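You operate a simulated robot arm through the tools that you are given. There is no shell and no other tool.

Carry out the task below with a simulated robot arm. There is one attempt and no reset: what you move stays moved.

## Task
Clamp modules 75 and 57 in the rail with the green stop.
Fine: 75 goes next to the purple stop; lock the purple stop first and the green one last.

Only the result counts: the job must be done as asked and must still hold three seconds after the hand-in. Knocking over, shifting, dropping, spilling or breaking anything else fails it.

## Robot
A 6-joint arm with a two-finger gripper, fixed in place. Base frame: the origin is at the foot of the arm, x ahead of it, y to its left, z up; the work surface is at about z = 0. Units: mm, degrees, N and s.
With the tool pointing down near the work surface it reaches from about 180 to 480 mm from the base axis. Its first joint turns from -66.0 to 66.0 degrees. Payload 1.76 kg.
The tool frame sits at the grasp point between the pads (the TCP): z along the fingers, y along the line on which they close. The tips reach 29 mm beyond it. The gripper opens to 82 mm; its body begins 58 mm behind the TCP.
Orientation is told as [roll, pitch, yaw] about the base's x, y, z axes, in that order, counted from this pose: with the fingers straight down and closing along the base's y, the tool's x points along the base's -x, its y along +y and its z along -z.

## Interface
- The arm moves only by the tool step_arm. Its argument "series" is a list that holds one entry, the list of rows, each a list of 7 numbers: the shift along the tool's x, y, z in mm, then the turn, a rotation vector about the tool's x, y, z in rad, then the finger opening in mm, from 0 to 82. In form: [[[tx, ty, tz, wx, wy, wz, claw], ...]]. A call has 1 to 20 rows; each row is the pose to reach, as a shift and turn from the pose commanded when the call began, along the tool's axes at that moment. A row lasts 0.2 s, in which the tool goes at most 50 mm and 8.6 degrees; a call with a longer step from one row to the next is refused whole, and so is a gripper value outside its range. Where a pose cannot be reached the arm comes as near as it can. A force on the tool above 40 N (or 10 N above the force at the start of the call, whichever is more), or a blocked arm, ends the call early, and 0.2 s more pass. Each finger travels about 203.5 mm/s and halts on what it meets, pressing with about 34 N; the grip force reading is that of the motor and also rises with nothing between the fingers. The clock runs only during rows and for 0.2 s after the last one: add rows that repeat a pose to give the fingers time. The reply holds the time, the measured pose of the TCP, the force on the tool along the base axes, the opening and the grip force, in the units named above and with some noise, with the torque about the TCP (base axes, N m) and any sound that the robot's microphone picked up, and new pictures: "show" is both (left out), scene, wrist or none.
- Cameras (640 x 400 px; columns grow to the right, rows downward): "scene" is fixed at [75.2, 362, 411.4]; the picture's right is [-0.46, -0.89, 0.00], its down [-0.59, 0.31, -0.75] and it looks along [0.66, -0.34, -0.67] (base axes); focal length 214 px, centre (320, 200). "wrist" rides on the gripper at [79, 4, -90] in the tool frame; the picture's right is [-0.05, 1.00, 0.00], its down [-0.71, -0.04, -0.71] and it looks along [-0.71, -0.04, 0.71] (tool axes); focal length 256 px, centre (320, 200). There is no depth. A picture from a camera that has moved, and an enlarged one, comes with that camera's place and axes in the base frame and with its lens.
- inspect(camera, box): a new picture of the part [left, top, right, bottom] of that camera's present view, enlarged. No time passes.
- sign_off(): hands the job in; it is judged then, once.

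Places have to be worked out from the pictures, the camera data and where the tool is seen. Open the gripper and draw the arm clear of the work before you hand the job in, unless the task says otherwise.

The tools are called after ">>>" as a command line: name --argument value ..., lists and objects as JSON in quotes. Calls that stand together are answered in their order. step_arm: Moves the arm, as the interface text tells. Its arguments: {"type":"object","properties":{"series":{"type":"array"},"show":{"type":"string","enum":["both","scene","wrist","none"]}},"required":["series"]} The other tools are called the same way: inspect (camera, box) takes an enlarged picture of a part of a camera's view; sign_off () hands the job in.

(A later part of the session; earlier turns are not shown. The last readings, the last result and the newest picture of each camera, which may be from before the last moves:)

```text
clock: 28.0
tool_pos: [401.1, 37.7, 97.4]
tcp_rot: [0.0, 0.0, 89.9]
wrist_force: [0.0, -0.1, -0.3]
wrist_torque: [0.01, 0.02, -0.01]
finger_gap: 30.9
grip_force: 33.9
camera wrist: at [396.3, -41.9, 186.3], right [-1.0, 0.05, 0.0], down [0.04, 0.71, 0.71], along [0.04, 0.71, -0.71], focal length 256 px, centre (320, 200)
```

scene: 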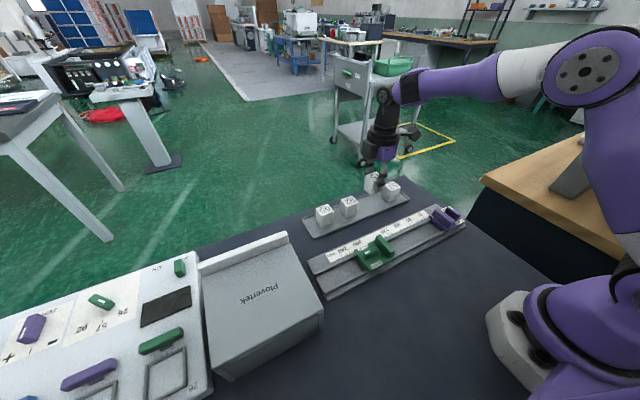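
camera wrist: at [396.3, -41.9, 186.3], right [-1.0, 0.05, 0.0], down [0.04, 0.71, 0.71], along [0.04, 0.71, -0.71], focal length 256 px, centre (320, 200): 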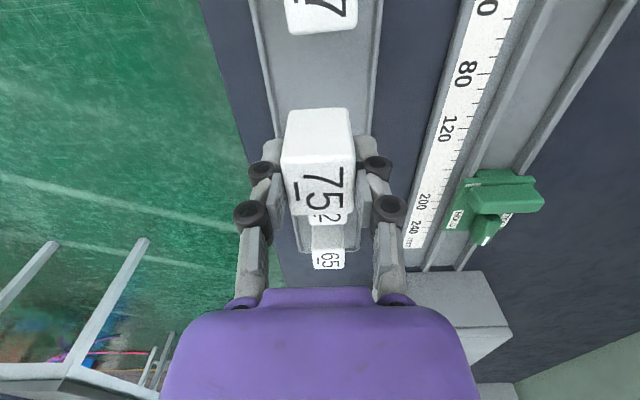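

The module is held securely at z≈97. I carry it smoothly to above the rail next to the purple stop, around (255, -32).

>>> step_arm --series '[[[0.7, 1.5, 0, 0, 0, 0, 0], [2.1, 4.4, 0, 0, 0, 0, 0], [4.6, 9.5, 0, 0, 0, 0, 0], [7.7, 16, 0, 0, 0, 0, 0], [11.6, 24, 0, 0, 0, 0, 0], [15.4, 32, 0, 0, 0, 0, 0], [19.6, 40.8, 0, 0, 0, 0, 0], [23.8, 49.5, 0, 0, 0, 0, 0], [28, 58.2, 0, 0, 0, 0, 0], [32.2, 67, 0, 0, 0, 0, 0], [36.4, 75.7, 0, 0, 0, 0, 0], [40.6, 84.4, 0, 0, 0, 0, 0], [44.8, 93.2, 0, 0, 0, 0, 0], [49, 101.9, 0, 0, 0, 0, 0], [53.2, 110.6, 0, 0, 0, 0, 0], [57.4, 119.4, 0, 0, 0, 0, 0], [61.6, 128.1, 0, 0, 0, 0, 0], [65.1, 135.4, 0, 0, 0, 0, 0], [67.9, 141.2, 0, 0, 0, 0, 0], [70, 145.6, 0, 0, 0, 0, 0]]]' --show "both"

>>> inspect --camera "wrist" --box '[200, 20, 440, 240]'

>>> inspect --camera "scene" --box '[360, 140, 480, 240]'

```text
clock: 32.2
tool_pos: [256.2, -32.0, 96.8]
tcp_rot: [0.1, 0.0, 90.0]
wrist_force: [0.2, 0.1, -1.5]
wrist_torque: [0.02, -0.02, -0.01]
finger_gap: 31.0
grip_force: 33.9
camera wrist: at [250.8, -112.3, 186.3], right [-1.0, 0.05, 0.0], down [0.04, 0.71, 0.71], along [0.04, 0.71, -0.71], focal length 256 px, centre (320, 200)
```

scene: 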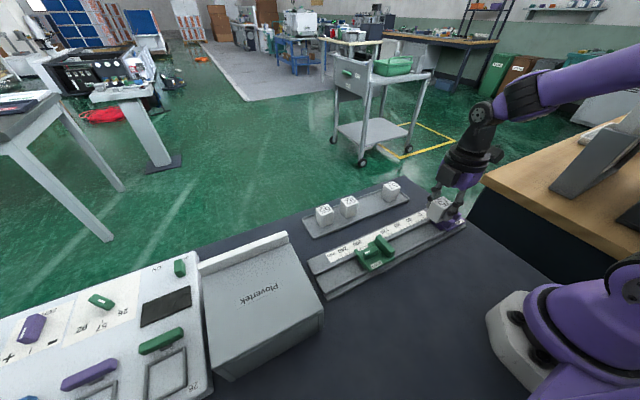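
wrist: 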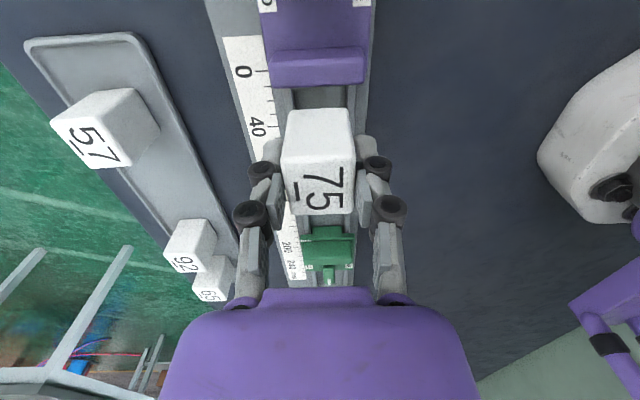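

```text
1.82 times, centred on (320, 130) of wrist
camera zoom: at [250.8, -112.3, 186.3], right [-1.0, 0.05, 0.0], down [0.04, 0.71, 0.71], along [0.04, 0.71, -0.71], focal length 465 px, centre (320, 327)
```

zoom: 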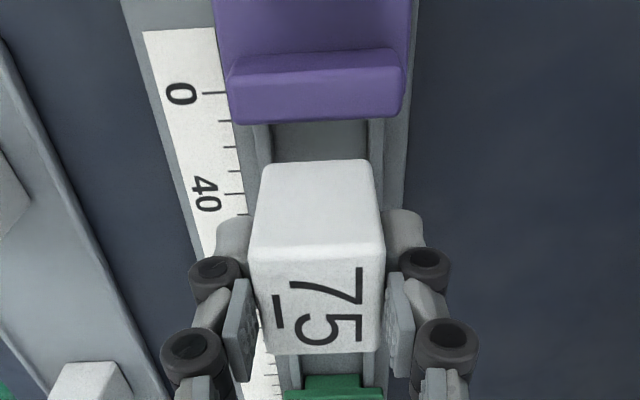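

```text
4.00 times, centred on (420, 190) of scene
camera zoom: at [75.2, 362.0, 411.4], right [-0.46, -0.89, 0.0], down [-0.59, 0.31, -0.75], along [0.66, -0.34, -0.67], focal length 858 px, centre (-80, 240)
```

zoom: 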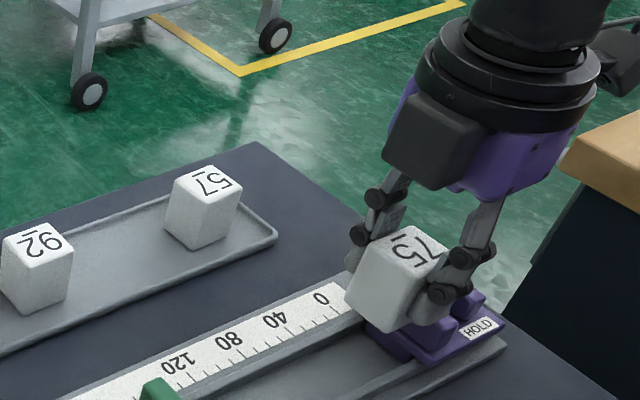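

75 is centred over the channel (module x≈254.7, channel centre ≈254.5), with about 7 mm gap to the purple stop. I lower it gently to just above the expected seat and look.

>>> step_arm --series '[[[0, 0, 2, 0, 0, 0, 0], [0, 0, 6, 0, 0, 0, 0], [0, 0, 12, 0, 0, 0, 0], [0, 0, 18, 0, 0, 0, 0], [0, 0, 24, 0, 0, 0, 0], [0, 0, 30, 0, 0, 0, 0], [0, 0, 36, 0, 0, 0, 0], [0, 0, 40, 0, 0, 0, 0], [0, 0, 43, 0, 0, 0, 0], [0, 0, 45, 0, 0, 0, 0], [0, 0, 46, 0, 0, 0, 0]]]' --show "both"

>>> inspect --camera "scene" --box '[390, 170, 490, 250]'

>>> inspect --camera "wrist" --box '[220, 30, 420, 230]'

```text
clock: 34.6
tool_pos: [254.9, -31.2, 51.0]
tcp_rot: [0.1, 0.2, 90.0]
wrist_force: [0.2, 0.5, -0.4]
wrist_torque: [-0.03, 0.02, 0.0]
finger_gap: 30.9
grip_force: 33.7
camera wrist: at [250.6, -112.2, 140.2], right [-1.0, 0.05, 0.0], down [0.04, 0.71, 0.71], along [0.04, 0.71, -0.71], focal length 256 px, centre (320, 200)
```

scene: 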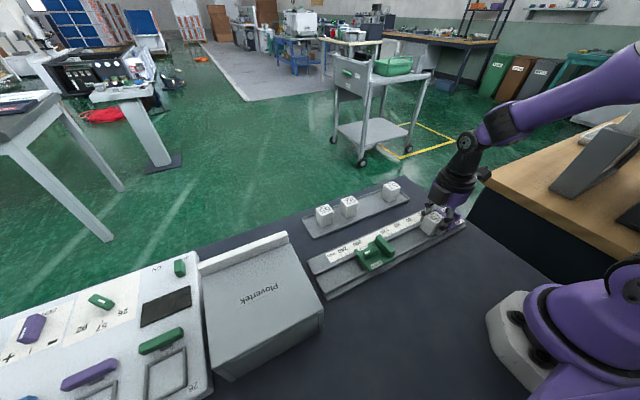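
wrist: 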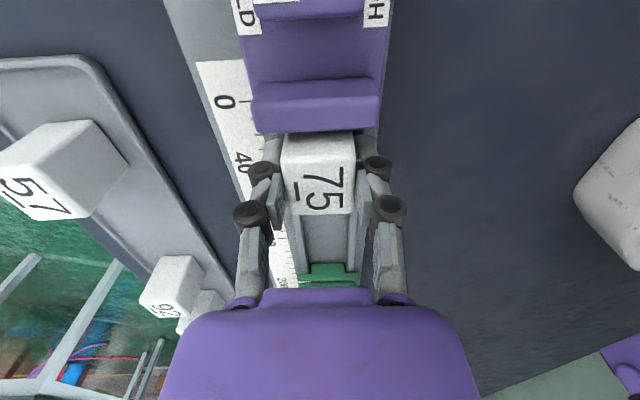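

```text
5.00 times, centred on (440, 210) of scene
camera zoom: at [75.2, 362.0, 411.4], right [-0.46, -0.89, 0.0], down [-0.59, 0.31, -0.75], along [0.66, -0.34, -0.67], focal length 1072 px, centre (-280, 150)
```

zoom: 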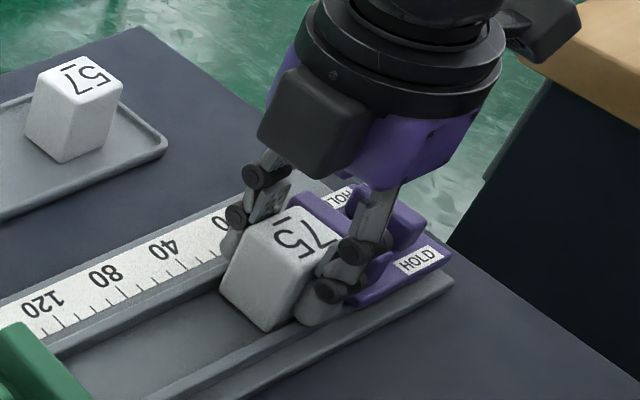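

```text
2.00 times, centred on (320, 130) of wrist
camera zoom: at [250.6, -112.2, 140.2], right [-1.0, 0.05, 0.0], down [0.04, 0.71, 0.71], along [0.04, 0.71, -0.71], focal length 512 px, centre (320, 340)
```

zoom: 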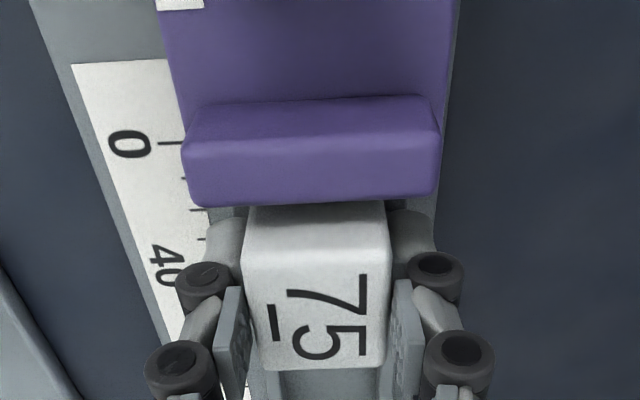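

The module is entering the channel cleanly with no contact forces. I keep lowering in small steps and watch the vertical force.

>>> step_arm --series '[[[0, 0, 1, 0, 0, 0, 0], [0, 0, 2, 0, 0, 0, 0], [0, 0, 3, 0, 0, 0, 0], [0, 0, 3.5, 0, 0, 0, 0], [0, 0, 4, 0, 0, 0, 0]]]' --show "none"

```text
clock: 35.8
tool_pos: [255.7, -32.6, 47.0]
tcp_rot: [-0.2, 0.0, 90.0]
wrist_force: [-7.4, -0.2, 28.6]
wrist_torque: [-0.07, 0.23, 0.01]
finger_gap: 31.0
grip_force: 34.0
```

A firm upward force of 28.6 N at z≈47 means the module has reached the floor (or the tips a lip). I back off slightly to unload, then read and look.

>>> step_arm --series '[[[0, 0, -0.5, 0, 0, 0, 0], [0, 0, -1, 0, 0, 0, 0], [0, 0, -1, 0, 0, 0, 0]]]' --show "both"

>>> inspect --camera "scene" --box '[400, 180, 480, 240]'

>>> inspect --camera "wrist" --box '[220, 30, 420, 230]'

```text
clock: 36.6
tool_pos: [255.4, -31.9, 48.3]
tcp_rot: [0.1, 0.0, 90.1]
wrist_force: [0.5, 0.1, -0.1]
wrist_torque: [-0.01, 0.04, 0.02]
finger_gap: 30.8
grip_force: 33.5
camera wrist: at [250.3, -111.9, 136.7], right [-1.0, 0.05, 0.0], down [0.04, 0.71, 0.71], along [0.04, 0.71, -0.71], focal length 256 px, centre (320, 200)
```

scene: 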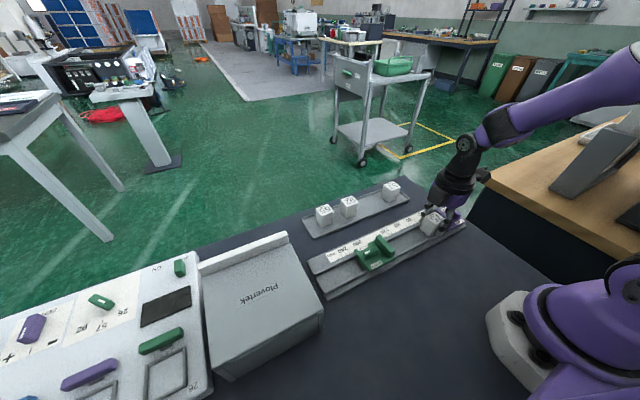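
wrist: 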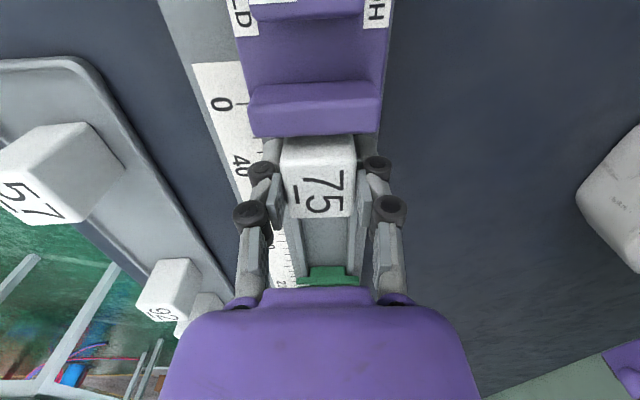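

```text
6.67 times, centred on (440, 210) of scene
camera zoom: at [75.2, 362.0, 411.4], right [-0.46, -0.89, 0.0], down [-0.59, 0.31, -0.75], along [0.66, -0.34, -0.67], focal length 1430 px, centre (-480, 133)
```

zoom: 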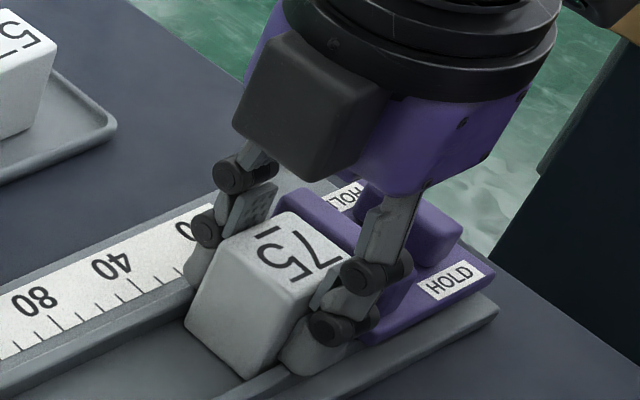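

```text
2.00 times, centred on (320, 130) of wrist
camera zoom: at [250.3, -111.9, 136.7], right [-1.0, 0.05, 0.0], down [0.04, 0.71, 0.71], along [0.04, 0.71, -0.71], focal length 512 px, centre (320, 340)
```

zoom: 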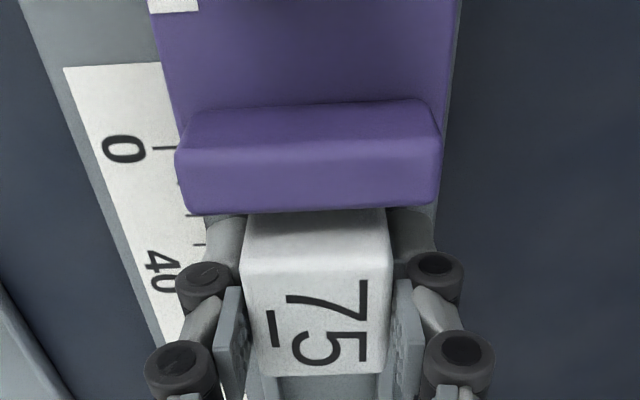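

The module has reached the floor and is now lightly clear of it. I slide it in -y toward the purple stop, in small steps.

>>> step_arm --series '[[[1, 0, 0, 0, 0, 0, 0], [2, 0, 0, 0, 0, 0, 0], [3, 0, 0, 0, 0, 0, 0], [4, 0, 0, 0, 0, 0, 0], [5, 0, 0, 0, 0, 0, 0], [5.5, 0, 0, 0, 0, 0, 0], [6, 0, 0, 0, 0, 0, 0]]]' --show "wrist"

>>> inspect --camera "scene" --box '[400, 180, 480, 240]'

```text
clock: 38.2
tool_pos: [255.4, -36.7, 47.0]
tcp_rot: [-0.1, -0.1, 90.2]
wrist_force: [0.7, 15.0, 2.2]
wrist_torque: [0.32, 0.02, -0.14]
finger_gap: 30.8
grip_force: 34.2
camera wrist: at [251.1, -117.3, 136.9], right [-1.0, 0.05, 0.0], down [0.03, 0.7, 0.71], along [0.04, 0.71, -0.71], focal length 256 px, centre (320, 200)
```

wrist: 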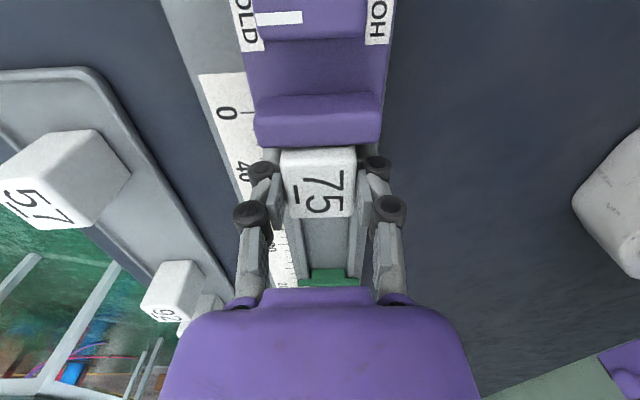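

```text
6.67 times, centred on (440, 210) of scene
camera zoom: at [75.2, 362.0, 411.4], right [-0.46, -0.89, 0.0], down [-0.59, 0.31, -0.75], along [0.66, -0.34, -0.67], focal length 1430 px, centre (-480, 133)
```

zoom: 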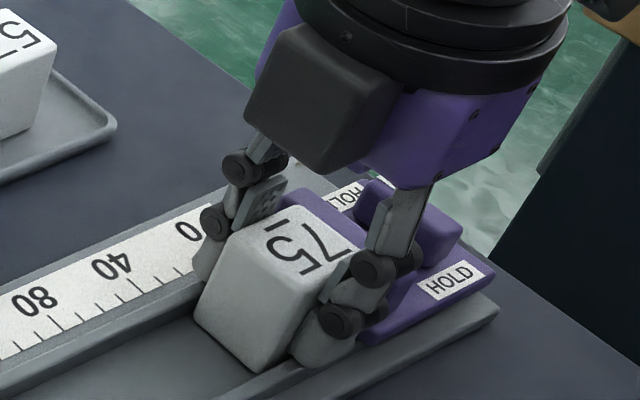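

The module is pressed against the purple stop with about 15 N reaction and the stop holds. I release, rise straight up, and check.

>>> step_arm --series '[[[6, 0, 0, 0, 0, 0, 34], [6, 0, 0, 0, 0, 0, 40], [6, 0, 0, 0, 0, 0, 46], [6, 0, 0, 0, 0, 0, 46], [6, 0, -10, 0, 0, 0, 46], [6, 0, -25, 0, 0, 0, 46], [6, 0, -45, 0, 0, 0, 46], [6, 0, -65, 0, 0, 0, 50], [6, 0, -85, 0, 0, 0, 60], [6, 0, -85, 0, 0, 0, 60]]]' --show "both"

>>> inspect --camera "scene" --box '[390, 170, 490, 250]'

>>> inspect --camera "wrist" --box '[200, 30, 420, 230]'

```text
clock: 40.4
tool_pos: [255.2, -44.3, 132.7]
tcp_rot: [-0.1, 0.0, 89.9]
wrist_force: [0.2, 0.6, 0.4]
wrist_torque: [-0.03, 0.0, 0.02]
finger_gap: 60.1
grip_force: 0.1
camera wrist: at [251.2, -124.6, 222.6], right [-1.0, 0.05, 0.0], down [0.04, 0.71, 0.71], along [0.04, 0.71, -0.71], focal length 256 px, centre (320, 200)
```

scene: 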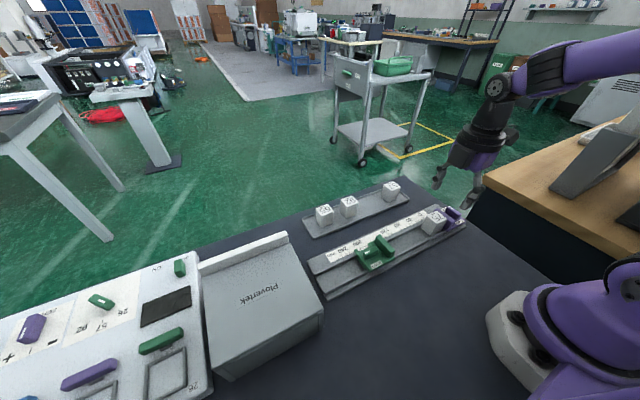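
wrist: 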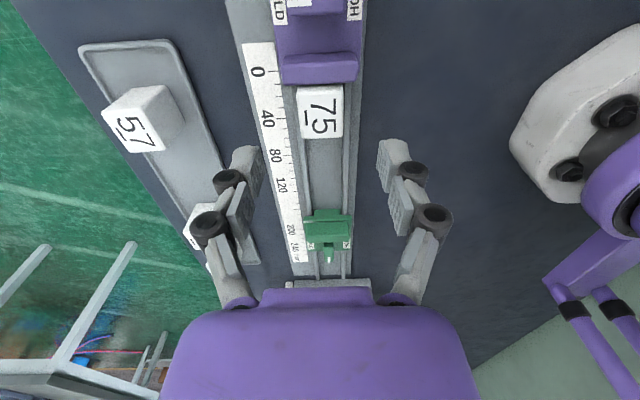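

```text
5.00 times, centred on (440, 210) of scene
camera zoom: at [75.2, 362.0, 411.4], right [-0.46, -0.89, 0.0], down [-0.59, 0.31, -0.75], along [0.66, -0.34, -0.67], focal length 1072 px, centre (-280, 150)
```

zoom: 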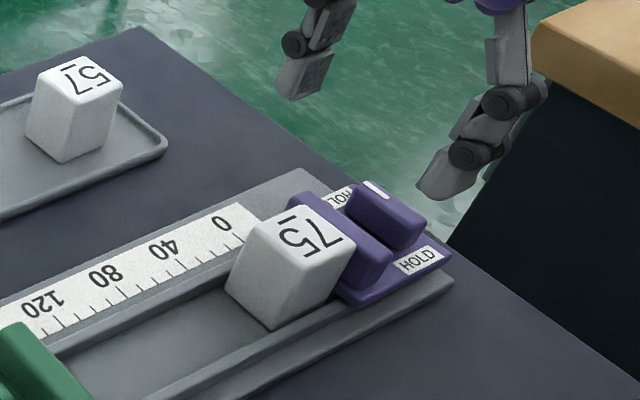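

```text
2.00 times, centred on (310, 130) of wrist
camera zoom: at [251.2, -124.6, 222.6], right [-1.0, 0.05, 0.0], down [0.04, 0.71, 0.71], along [0.04, 0.71, -0.71], focal length 512 px, centre (340, 340)
```

zoom: 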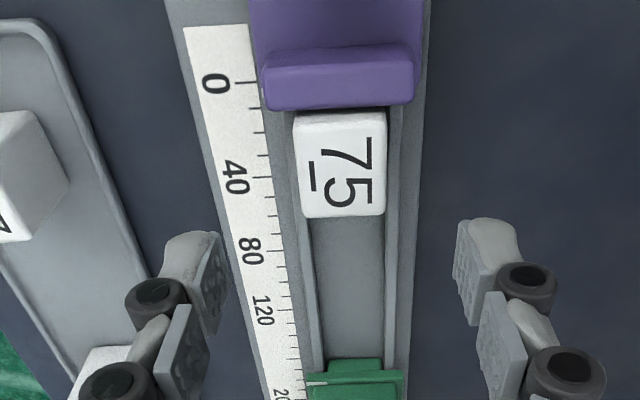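

75 stands in the channel against the purple stop. I unintentionally carried a further 6 mm of -y travel during release, so I check with the same crop as before that the purple stop did not shift.

>>> inspect --camera "scene" --box '[410, 180, 490, 240]'

>>> inspect --camera "wrist" --box '[260, 40, 380, 150]'

```text
6.67 times, centred on (450, 210) of scene
camera zoom: at [75.2, 362.0, 411.4], right [-0.46, -0.89, 0.0], down [-0.59, 0.31, -0.75], along [0.66, -0.34, -0.67], focal length 1430 px, centre (-547, 133)
```

zoom: 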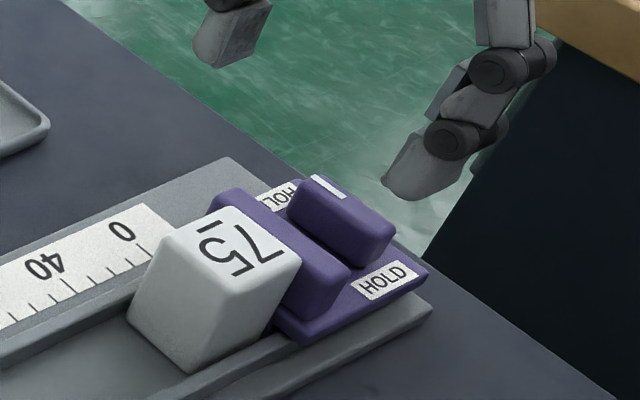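

```text
3.64 times, centred on (320, 95) of wrist
camera zoom: at [251.2, -124.6, 222.6], right [-1.0, 0.05, 0.0], down [0.04, 0.71, 0.71], along [0.04, 0.71, -0.71], focal length 931 px, centre (320, 582)
```

zoom: 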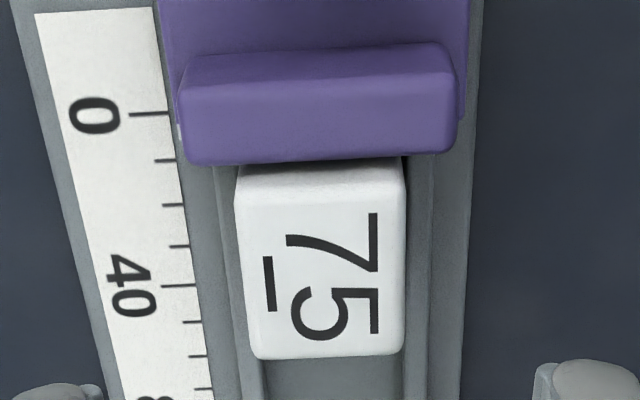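

The purple stop is pixel-identical to before, so it didn't move. Now I go above module 57 at about (398, -31) with the same hand yaw.

>>> step_arm --series '[[[-1, -10, -2, 0, 0, 0, 60], [-3, -28, -4, 0, 0, 0, 60], [-5, -50, -6, 0, 0, 0, 60], [-7, -72, -6, 0, 0, 0, 60], [-9, -94, -6, 0, 0, 0, 60], [-11, -114, -6, 0, 0, 0, 60], [-12, -130, -6, 0, 0, 0, 60], [-13, -142, -6, 0, 0, 0, 60], [-13, -142, -6, 0, 0, 0, 60]]]' --show "wrist"

>>> inspect --camera "wrist" --box '[220, 30, 420, 170]'

```text
clock: 42.4
tool_pos: [398.2, -31.2, 138.7]
tcp_rot: [0.0, 0.0, 90.0]
wrist_force: [-0.3, 0.2, -0.9]
wrist_torque: [0.02, -0.01, 0.03]
finger_gap: 59.8
grip_force: 0.1
camera wrist: at [392.9, -110.9, 228.1], right [-1.0, 0.05, 0.0], down [0.04, 0.71, 0.71], along [0.04, 0.71, -0.71], focal length 256 px, centre (320, 200)
```

wrist: 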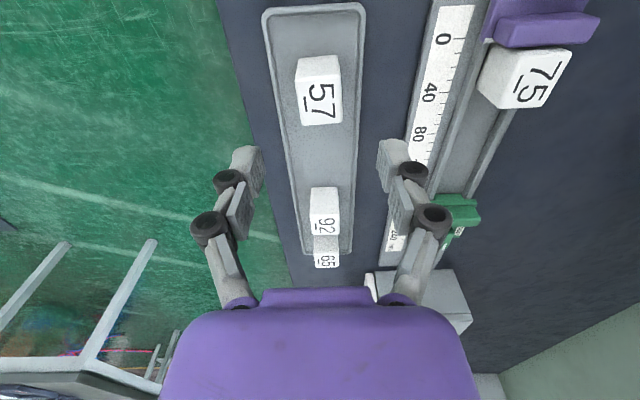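

```text
2.86 times, centred on (320, 100) of wrist
camera zoom: at [392.9, -110.9, 228.1], right [-1.0, 0.05, 0.0], down [0.04, 0.71, 0.71], along [0.04, 0.71, -0.71], focal length 731 px, centre (320, 486)
```

zoom: 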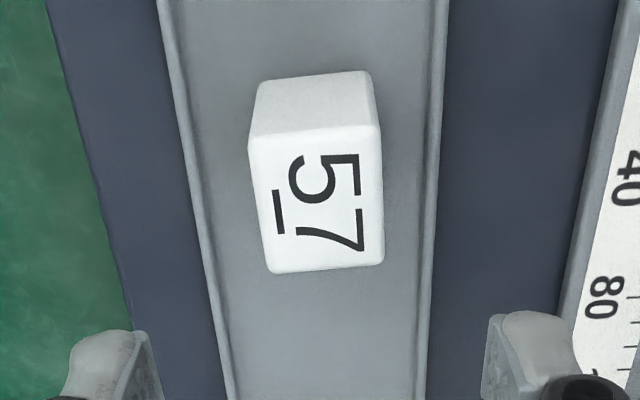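

Module 57 centre is about (397.4, -30.3), yaw ≈ +2°. I align, descend to the same grasp height as before (z≈45) and close.

>>> step_arm --series '[[[-0.5, 0.1, 10, 0, 0, -0.018, 60], [-1.2, 0.2, 25, 0, 0, -0.035, 58], [-1.2, 0.2, 42, 0, 0, -0.035, 58], [-1.2, 0.2, 58, 0, 0, -0.035, 58], [-1.2, 0.2, 73, 0, 0, -0.035, 58], [-1.2, 0.2, 85, 0, 0, -0.035, 58], [-1.2, 0.2, 93.4, 0, 0, -0.035, 58], [-1.2, 0.2, 93.4, 0, 0, -0.035, 58], [-1.2, 0.2, 93.4, 0, 0, -0.035, 40], [-1.2, 0.2, 93.4, 0, 0, -0.035, 34], [-1.2, 0.2, 93.4, 0, 0, -0.035, 20], [-1.2, 0.2, 93.4, 0, 0, -0.035, 10], [-1.2, 0.2, 93.4, 0, 0, -0.035, 0]]]' --show "wrist"

>>> inspect --camera "wrist" --box '[220, 70, 420, 230]'

```text
clock: 45.2
tool_pos: [397.4, -29.1, 45.9]
tcp_rot: [0.1, 0.1, 92.0]
wrist_force: [-1.1, 0.1, 2.4]
wrist_torque: [-0.01, 0.03, 0.01]
finger_gap: 30.9
grip_force: 33.9
camera wrist: at [395.3, -110.1, 135.0], right [-1.0, 0.02, 0.0], down [0.01, 0.71, 0.71], along [0.01, 0.71, -0.71], focal length 256 px, centre (320, 200)
```

wrist: 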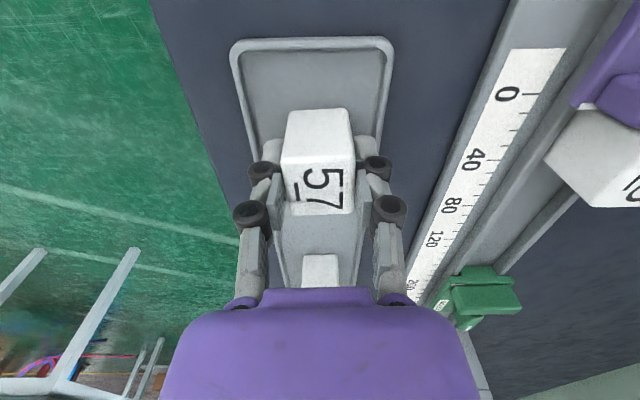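

```text
2.50 times, centred on (320, 150) of wrist
camera zoom: at [395.3, -110.1, 135.0], right [-1.0, 0.02, 0.0], down [0.01, 0.71, 0.71], along [0.01, 0.71, -0.71], focal length 640 px, centre (320, 325)
```

zoom: 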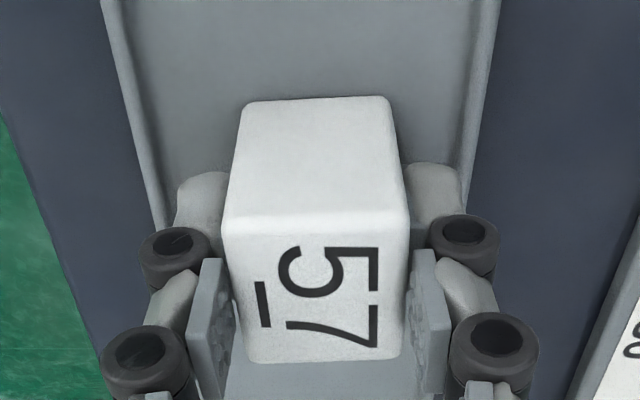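

57 is gripped the same way 75 was (30.9 mm, 34 N). I lift it slowly by the same gentle profile.

>>> step_arm --series '[[[0, 0, -1, 0, 0, 0, 0], [0, 0, -2, 0, 0, 0, 0], [0, 0, -3.5, 0, 0, 0, 0], [0, 0, -5, 0, 0, 0, 0], [0, 0, -7, 0, 0, 0, 0], [0, 0, -9, 0, 0, 0, 0], [0, 0, -12, 0, 0, 0, 0], [0, 0, -15, 0, 0, 0, 0], [0, 0, -18, 0, 0, 0, 0], [0, 0, -22, 0, 0, 0, 0], [0, 0, -26, 0, 0, 0, 0], [0, 0, -31, 0, 0, 0.01, 0], [0, 0, -36, 0, 0, 0.015, 0], [0, 0, -41, 0, 0, 0.02, 0], [0, 0, -46, 0, 0, 0.025, 0], [0, 0, -50, 0, 0, 0.03, 0], [0, 0, -52, 0, 0, 0.035, 0]]]' --show "both"

```text
clock: 48.8
tool_pos: [395.6, -29.1, 97.1]
tcp_rot: [0.0, 0.0, 90.0]
wrist_force: [0.0, 0.2, -0.6]
wrist_torque: [0.0, 0.03, -0.03]
finger_gap: 30.8
grip_force: 33.5
camera wrist: at [392.6, -109.7, 186.7], right [-1.0, 0.05, 0.0], down [0.04, 0.71, 0.71], along [0.04, 0.71, -0.71], focal length 256 px, centre (320, 200)
```

scene: 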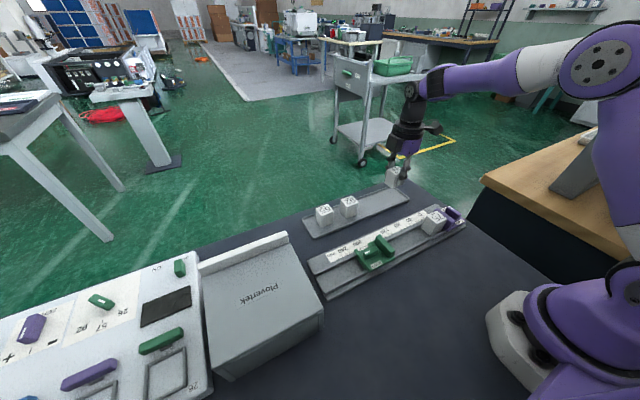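
wrist: 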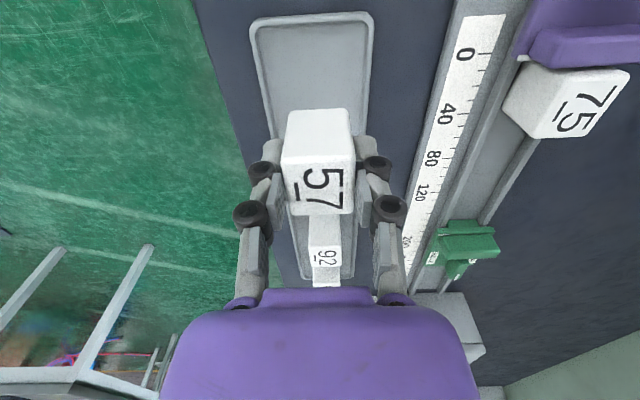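

57 is held. I carry it smoothly to above the channel at about (255, +5), on the +y side of 75.

>>> step_arm --series '[[[-0.3, 1.5, 0, 0, 0, 0, 0], [-1.1, 4.3, 0, 0, 0, 0, 0], [-2.3, 9.2, 0, 0, 0, 0, 0], [-3.9, 15.6, 0, 0, 0, 0, 0], [-5.8, 23.4, 0, 0, 0, 0, 0], [-7.7, 31.2, 0, 0, 0, 0, 0], [-9.8, 39.7, 0, 0, 0, 0, 0], [-11.9, 48.2, 0, 0, 0, 0, 0], [-14, 56.7, 0, 0, 0, 0, 0], [-16.1, 65.2, 0, 0, 0, 0, 0], [-18.2, 73.7, 0, 0, 0, 0, 0], [-20.3, 82.2, 0, 0, 0, 0, 0], [-22.4, 90.8, 0, 0, 0, 0, 0], [-24.5, 99.3, 0, 0, 0, 0, 0], [-26.6, 107.8, 0, 0, 0, 0, 0], [-28.7, 116.3, 0, 0, 0, 0, 0], [-30.8, 124.8, 0, 0, 0, 0, 0], [-32.6, 131.9, 0, 0, 0, 0, 0], [-34, 137.5, 0, 0, 0, 0, 0], [-35, 141.8, 0, 0, 0, 0, 0]]]' --show "both"

>>> inspect --camera "wrist" --box '[200, 20, 440, 240]'

>>> inspect --camera "scene" --box '[360, 160, 480, 260]'

```text
clock: 53.0
tool_pos: [254.9, 5.4, 98.3]
tcp_rot: [-0.1, 0.0, 89.9]
wrist_force: [1.0, -0.1, -1.0]
wrist_torque: [-0.01, 0.01, 0.01]
finger_gap: 30.8
grip_force: 34.0
camera wrist: at [250.8, -74.8, 187.1], right [-1.0, 0.05, 0.0], down [0.04, 0.71, 0.71], along [0.04, 0.71, -0.71], focal length 256 px, centre (320, 200)
```

scene: 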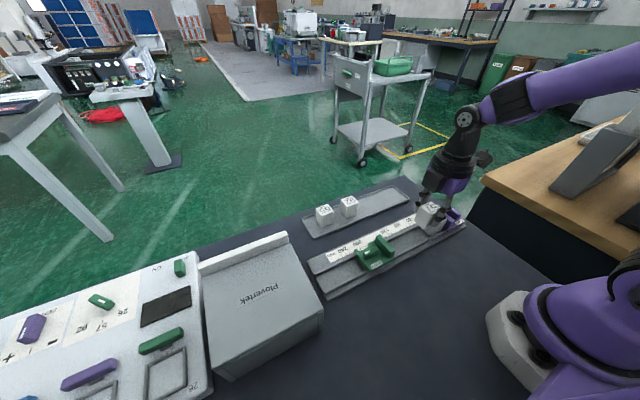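
wrist: 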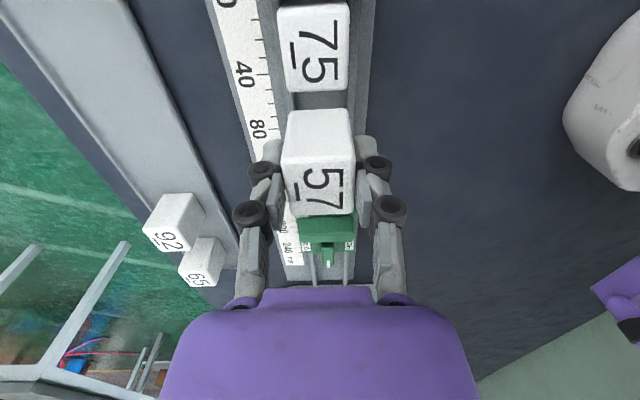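

```text
1.82 times, centred on (320, 130) of wrist
camera zoom: at [250.8, -74.8, 187.1], right [-1.0, 0.05, 0.0], down [0.04, 0.71, 0.71], along [0.04, 0.71, -0.71], focal length 465 px, centre (320, 327)
```

zoom: 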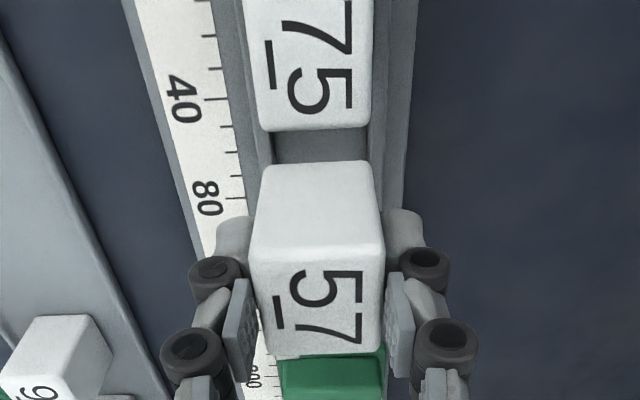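

```text
4.00 times, centred on (420, 210) of scene
camera zoom: at [75.2, 362.0, 411.4], right [-0.46, -0.89, 0.0], down [-0.59, 0.31, -0.75], along [0.66, -0.34, -0.67], focal length 858 px, centre (-80, 160)
```

zoom: 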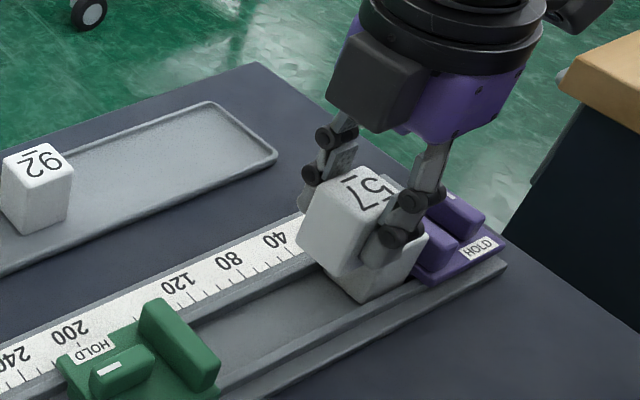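

57 is centred in x on the channel with about 7 mm gap to 75. I lower it gently, slowing near the floor.

>>> step_arm --series '[[[0, 0, 2, 0, 0, 0, 0], [0, 0, 6, 0, 0, 0, 0], [0, 0, 12, 0, 0, 0, 0], [0, 0, 18, 0, 0, 0, 0], [0, 0, 24, 0, 0, 0, 0], [0, 0, 30, 0, 0, 0, 0], [0, 0, 36, 0, 0, 0, 0], [0, 0, 40, 0, 0, 0, 0], [0, 0, 43, 0, 0, 0, 0], [0, 0, 45, 0, 0, 0, 0], [0, 0, 46.5, 0, 0, 0, 0], [0, 0, 47.5, 0, 0, 0, 0], [0, 0, 48.3, 0, 0, 0, 0]]]' --show "both"

>>> inspect --camera "scene" --box '[390, 180, 470, 250]'

>>> inspect --camera "wrist" --box '[220, 30, 420, 230]'

```text
clock: 55.8
tool_pos: [255.2, 4.6, 48.6]
tcp_rot: [0.0, 0.0, 90.0]
wrist_force: [-5.0, 1.9, 16.2]
wrist_torque: [0.03, 0.22, 0.03]
finger_gap: 30.8
grip_force: 33.6
camera wrist: at [250.9, -75.0, 138.9], right [-1.0, 0.05, 0.0], down [0.04, 0.71, 0.71], along [0.04, 0.71, -0.71], focal length 256 px, centre (320, 200)
```

scene: 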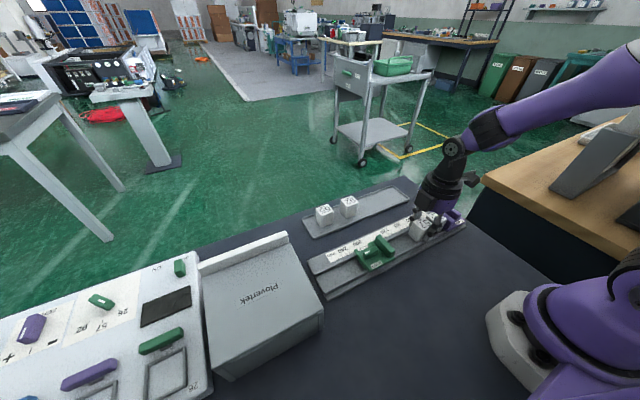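
wrist: 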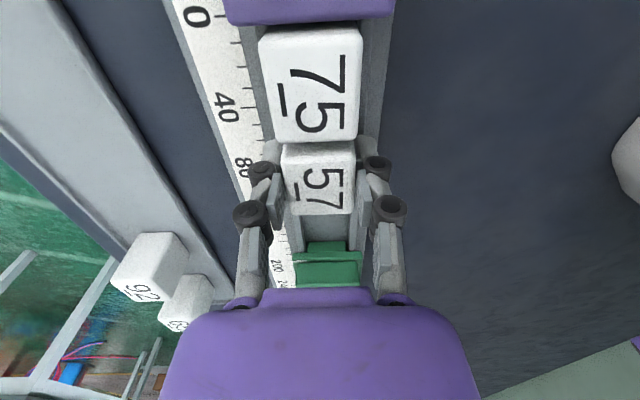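

```text
5.71 times, centred on (430, 215) of scene
camera zoom: at [75.1, 362.0, 411.4], right [-0.46, -0.89, 0.0], down [-0.59, 0.31, -0.75], along [0.66, -0.34, -0.67], focal length 1226 px, centre (-309, 114)
```

zoom: 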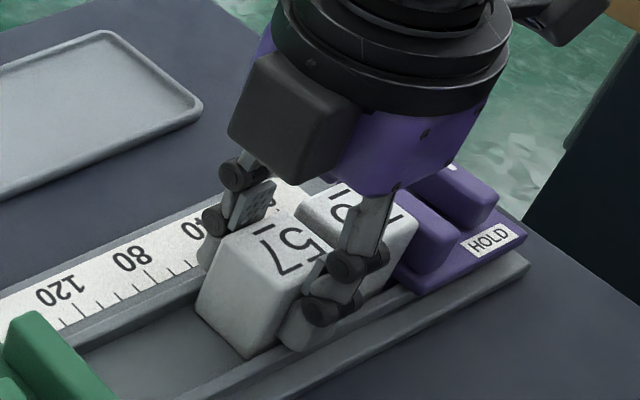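

```text
2.00 times, centred on (320, 130) of wrist
camera zoom: at [250.9, -75.0, 138.9], right [-1.0, 0.05, 0.0], down [0.04, 0.71, 0.71], along [0.04, 0.71, -0.71], focal length 512 px, centre (320, 340)
```

zoom: 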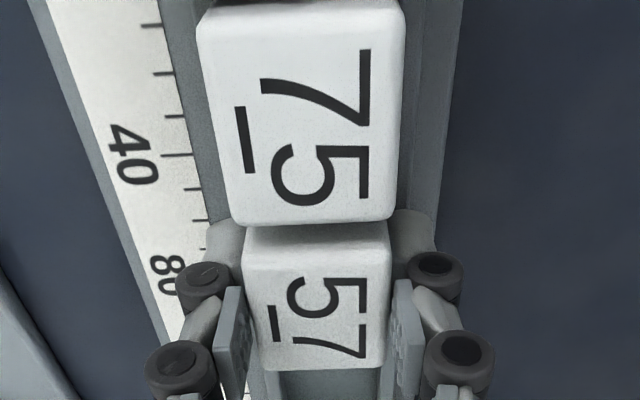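

57 touches the channel floor (16 N). I raise it a hair and slide it in -y up to 75 in small steps.

>>> step_arm --series '[[[0, 0, -0.8, 0, 0, 0, 0], [1, 0, -0.8, 0, 0, 0, 0], [2, 0, -0.8, 0, 0, 0, 0], [3, 0, -0.8, 0, 0, 0, 0], [4, 0, -0.8, 0, 0, 0, 0], [4.5, 0, -0.8, 0, 0, 0, 0], [5, 0, -0.8, 0, 0, 0, 0]]]' --show "wrist"

>>> inspect --camera "wrist" --box '[220, 0, 420, 230]'

```text
clock: 57.4
tool_pos: [255.3, 0.2, 49.3]
tcp_rot: [0.0, 0.0, 89.9]
wrist_force: [0.9, -0.4, -0.6]
wrist_torque: [0.02, 0.0, 0.0]
finger_gap: 30.8
grip_force: 33.9
camera wrist: at [250.7, -79.9, 139.3], right [-1.0, 0.05, 0.0], down [0.04, 0.71, 0.71], along [0.04, 0.71, -0.71], focal length 256 px, centre (320, 200)
```

wrist: 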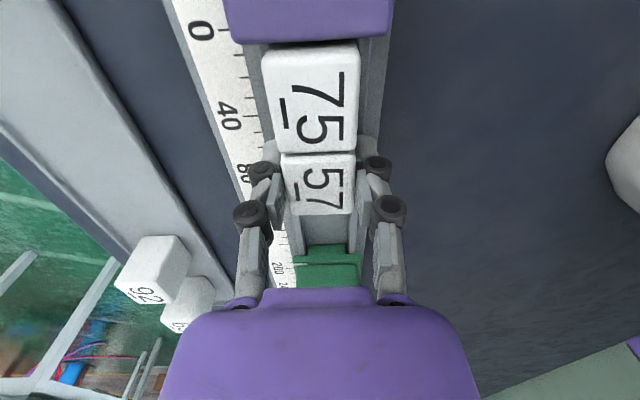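

```text
1.74 times, centred on (320, 115) of wrist
camera zoom: at [250.7, -79.9, 139.3], right [-1.0, 0.05, 0.0], down [0.04, 0.71, 0.71], along [0.04, 0.71, -0.71], focal length 445 px, centre (320, 348)
```

zoom: 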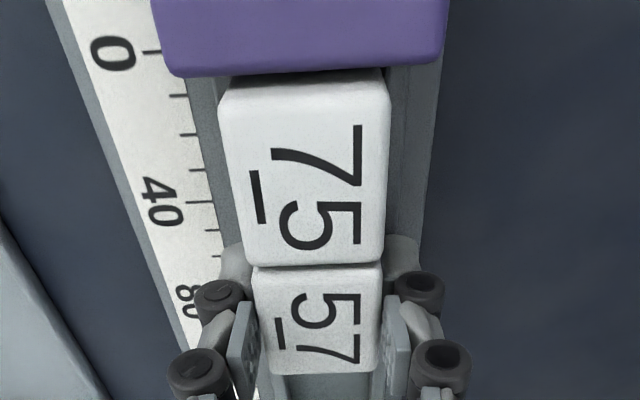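

No contact yet (forces near zero), so I keep sliding in small steps until 57 meets 75.

>>> step_arm --series '[[[0.5, 0, 0, 0, 0, 0, 0], [1, 0, 0, 0, 0, 0, 0], [1.5, 0, 0, 0, 0, 0, 0], [2, 0, 0, 0, 0, 0, 0], [2.5, 0, 0, 0, 0, 0, 0]]]' --show "none"

```text
clock: 58.6
tool_pos: [254.7, -1.2, 49.7]
tcp_rot: [-0.1, -0.1, 90.2]
wrist_force: [-0.7, 10.9, -0.9]
wrist_torque: [0.37, 0.0, -0.08]
finger_gap: 30.8
grip_force: 33.3
```

57 meets 75 with about 11 N, at one module length from where 75 was seated. I release in place, with no lateral command this time, and rise.

>>> step_arm --series '[[[0, 0, 0, 0, 0, 0, 30], [0, 0, 0, 0, 0, 0, 36], [0, 0, 0, 0, 0, 0, 42], [0, 0, 0, 0, 0, 0, 46], [0, 0, -8, 0, 0, 0, 46], [0, 0, -20, 0, 0, 0, 46], [0, 0, -40, 0, 0, 0, 46], [0, 0, -60, 0, 0, 0, 50], [0, 0, -80, 0, 0, 0, 50], [0, 0, -80, 0, 0, 0, 50]]]' --show "both"

>>> inspect --camera "wrist" --box '[220, 0, 420, 230]'

>>> inspect --camera "scene" --box '[340, 180, 480, 280]'

```text
clock: 60.8
tool_pos: [257.2, -2.9, 130.3]
tcp_rot: [0.0, 0.0, 89.9]
wrist_force: [0.8, -0.3, 0.5]
wrist_torque: [0.0, 0.0, 0.0]
finger_gap: 49.8
grip_force: 0.0
camera wrist: at [251.2, -82.3, 219.9], right [-1.0, 0.05, 0.0], down [0.04, 0.71, 0.71], along [0.04, 0.71, -0.71], focal length 256 px, centre (320, 200)
```

scene: 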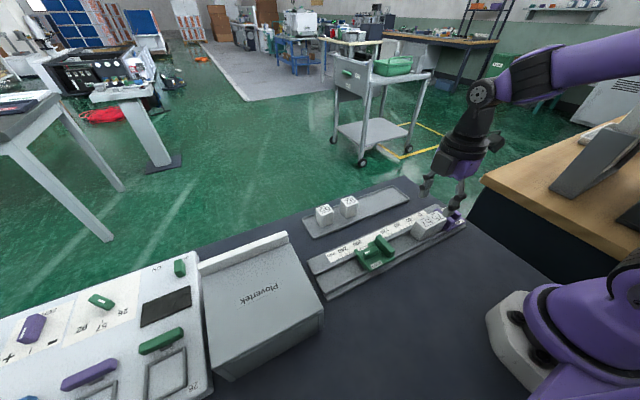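
wrist: 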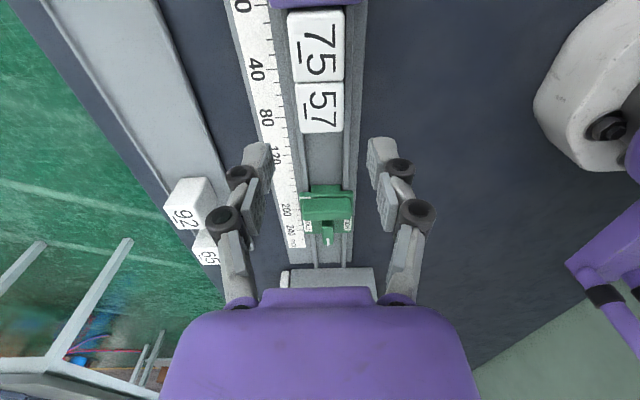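

```text
1.74 times, centred on (320, 115) of wrist
camera zoom: at [251.2, -82.3, 219.9], right [-1.0, 0.05, 0.0], down [0.04, 0.71, 0.71], along [0.04, 0.71, -0.71], focal length 445 px, centre (320, 348)
```

zoom: 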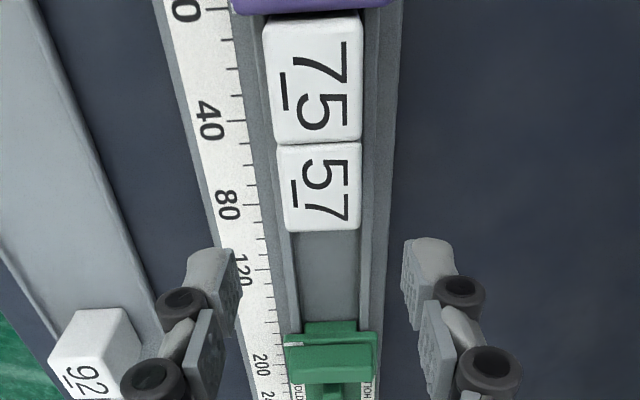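

```text
4.00 times, centred on (410, 230) of scene
camera zoom: at [75.2, 362.0, 411.4], right [-0.46, -0.89, 0.0], down [-0.59, 0.31, -0.75], along [0.66, -0.34, -0.67], focal length 858 px, centre (-40, 80)
```

zoom: 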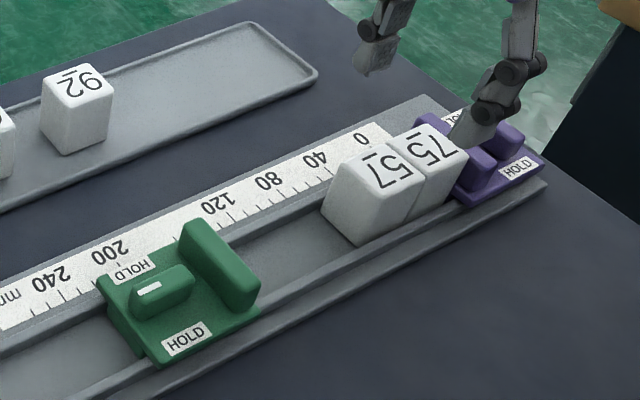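

Both modules sit in the channel in the right order: purple, 75, 57. Now I move above the green stop's lever, around y≈150, with the same yaw.

>>> step_arm --series '[[[-10, 0, 0, 0, 0, 0, 48], [-30, 0, 0, 0, 0, 0, 46], [-55, 0, 0, 0, 0, 0, 45], [-80, 0, 0, 0, 0, 0, 45], [-105, 0, 0, 0, 0, 0, 45], [-128, 0, 0, 0, 0, 0, 45], [-145, 0, 0, 0, 0, 0, 45], [-153, 0, 0, 0, 0, 0, 45], [-153, 0, 0, 0, 0, 0, 45]]]' --show "wrist"

>>> inspect --camera "wrist" --box '[220, 20, 420, 160]'

>>> inspect --camera "scene" --box '[330, 200, 430, 290]'

```text
clock: 62.8
tool_pos: [255.7, 150.5, 130.2]
tcp_rot: [0.0, 0.0, 90.0]
wrist_force: [-0.5, 0.4, 0.3]
wrist_torque: [0.0, -0.01, 0.0]
finger_gap: 45.0
grip_force: 0.0
camera wrist: at [250.8, 70.4, 219.4], right [-1.0, 0.05, 0.0], down [0.04, 0.71, 0.71], along [0.04, 0.71, -0.71], focal length 256 px, centre (320, 200)
```

wrist: 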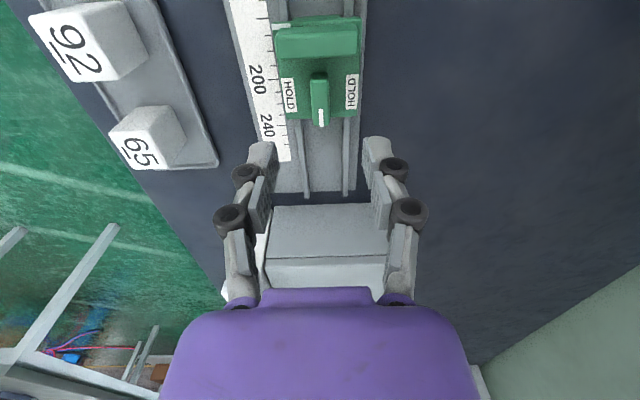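

```text
2.86 times, centred on (320, 90) of wrist
camera zoom: at [250.8, 70.4, 219.4], right [-1.0, 0.05, 0.0], down [0.04, 0.71, 0.71], along [0.04, 0.71, -0.71], focal length 731 px, centre (320, 514)
```

zoom: 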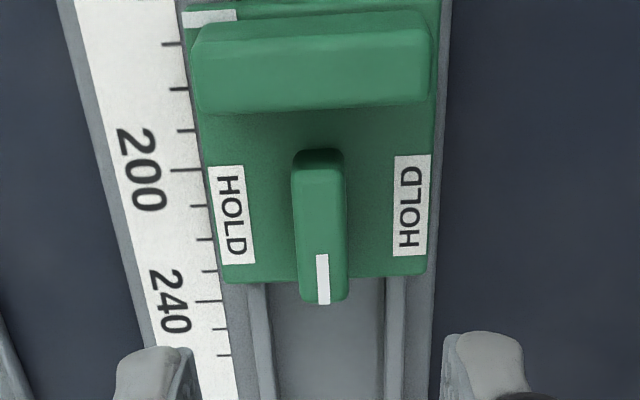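

```text
4.44 times, centred on (380, 245) of scene
camera zoom: at [75.2, 362.0, 411.4], right [-0.46, -0.89, 0.0], down [-0.59, 0.31, -0.75], along [0.66, -0.34, -0.67], focal length 953 px, centre (53, 0)
```

zoom: 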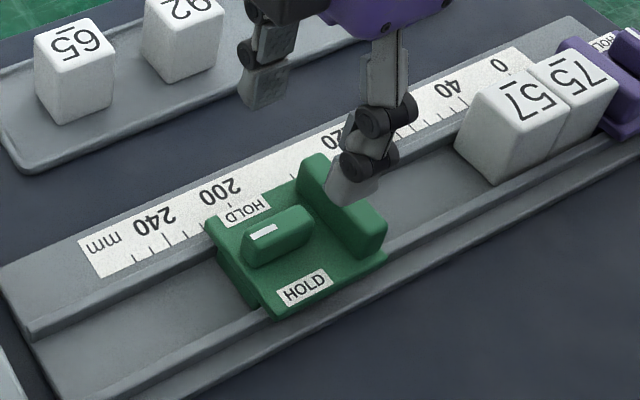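

The green lever centre is about (254.5, 150.5). I shift slightly and descend to the same height as for the purple one, still open.

>>> step_arm --series '[[[-0.2, 0.4, 12, 0, 0, 0, 45], [-0.5, 0.8, 27, 0, 0, 0, 45], [-0.5, 0.8, 42, 0, 0, 0, 45], [-0.5, 0.8, 55, 0, 0, 0, 45], [-0.5, 0.8, 61, 0, 0, 0, 45], [-0.5, 0.8, 61, 0, 0, 0, 45]]]' --show "wrist"

>>> inspect --camera "wrist" --box '[220, 80, 420, 230]'

```text
clock: 64.2
tool_pos: [254.0, 149.8, 68.0]
tcp_rot: [0.1, -0.1, 90.0]
wrist_force: [0.6, -0.3, 0.2]
wrist_torque: [0.0, 0.0, -0.01]
finger_gap: 44.9
grip_force: 0.2
camera wrist: at [249.8, 70.7, 158.2], right [-1.0, 0.05, 0.0], down [0.04, 0.71, 0.71], along [0.04, 0.71, -0.71], focal length 256 px, centre (320, 200)
```

wrist: 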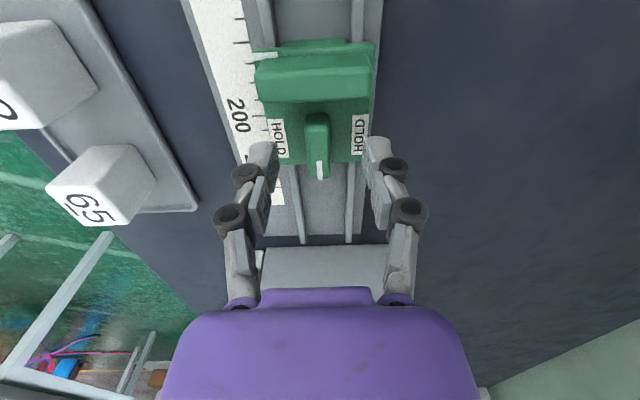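

```text
2.67 times, centred on (320, 155) of wrist
camera zoom: at [249.8, 70.7, 158.2], right [-1.0, 0.05, 0.0], down [0.04, 0.71, 0.71], along [0.04, 0.71, -0.71], focal length 683 px, centre (320, 320)
```

zoom: 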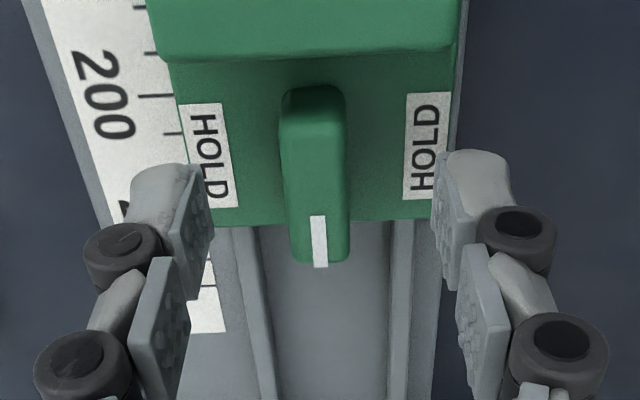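

The lever is centred between the fingers, with the pivot within about 0.5 mm. I descend the last 11.5 mm and close on it.

>>> step_arm --series '[[[0, -0.3, 5, 0, 0, 0, 45], [0, -0.3, 10, 0, 0, 0, 45], [0, -0.3, 11.5, 0, 0, 0, 45], [0, -0.3, 11.5, 0, 0, 0, 40], [0, -0.3, 11.5, 0, 0, 0, 30], [0, -0.3, 11.5, 0, 0, 0, 20], [0, -0.3, 11.5, 0, 0, 0, 10], [0, -0.3, 11.5, 0, 0, 0, 6], [0, -0.3, 11.5, 0, 0, 0, 6]]]' --show "wrist"

```text
clock: 66.2
tool_pos: [255.5, 150.4, 58.4]
tcp_rot: [0.0, 0.1, 90.0]
wrist_force: [2.1, 0.3, -1.8]
wrist_torque: [0.03, -0.09, -0.02]
finger_gap: 12.5
grip_force: 36.7
camera wrist: at [250.4, 70.9, 147.1], right [-1.0, 0.05, 0.0], down [0.04, 0.71, 0.71], along [0.04, 0.71, -0.71], focal length 256 px, centre (320, 200)
```

wrist: 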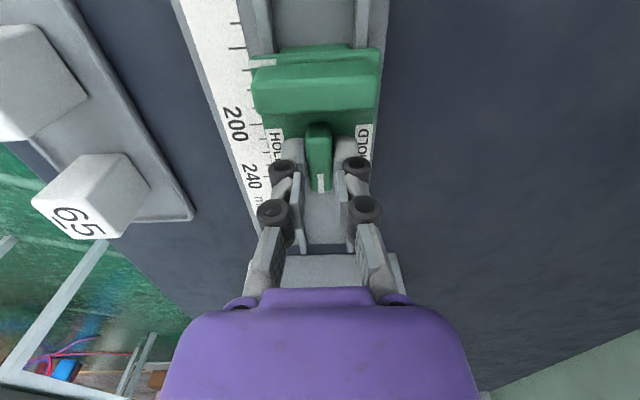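

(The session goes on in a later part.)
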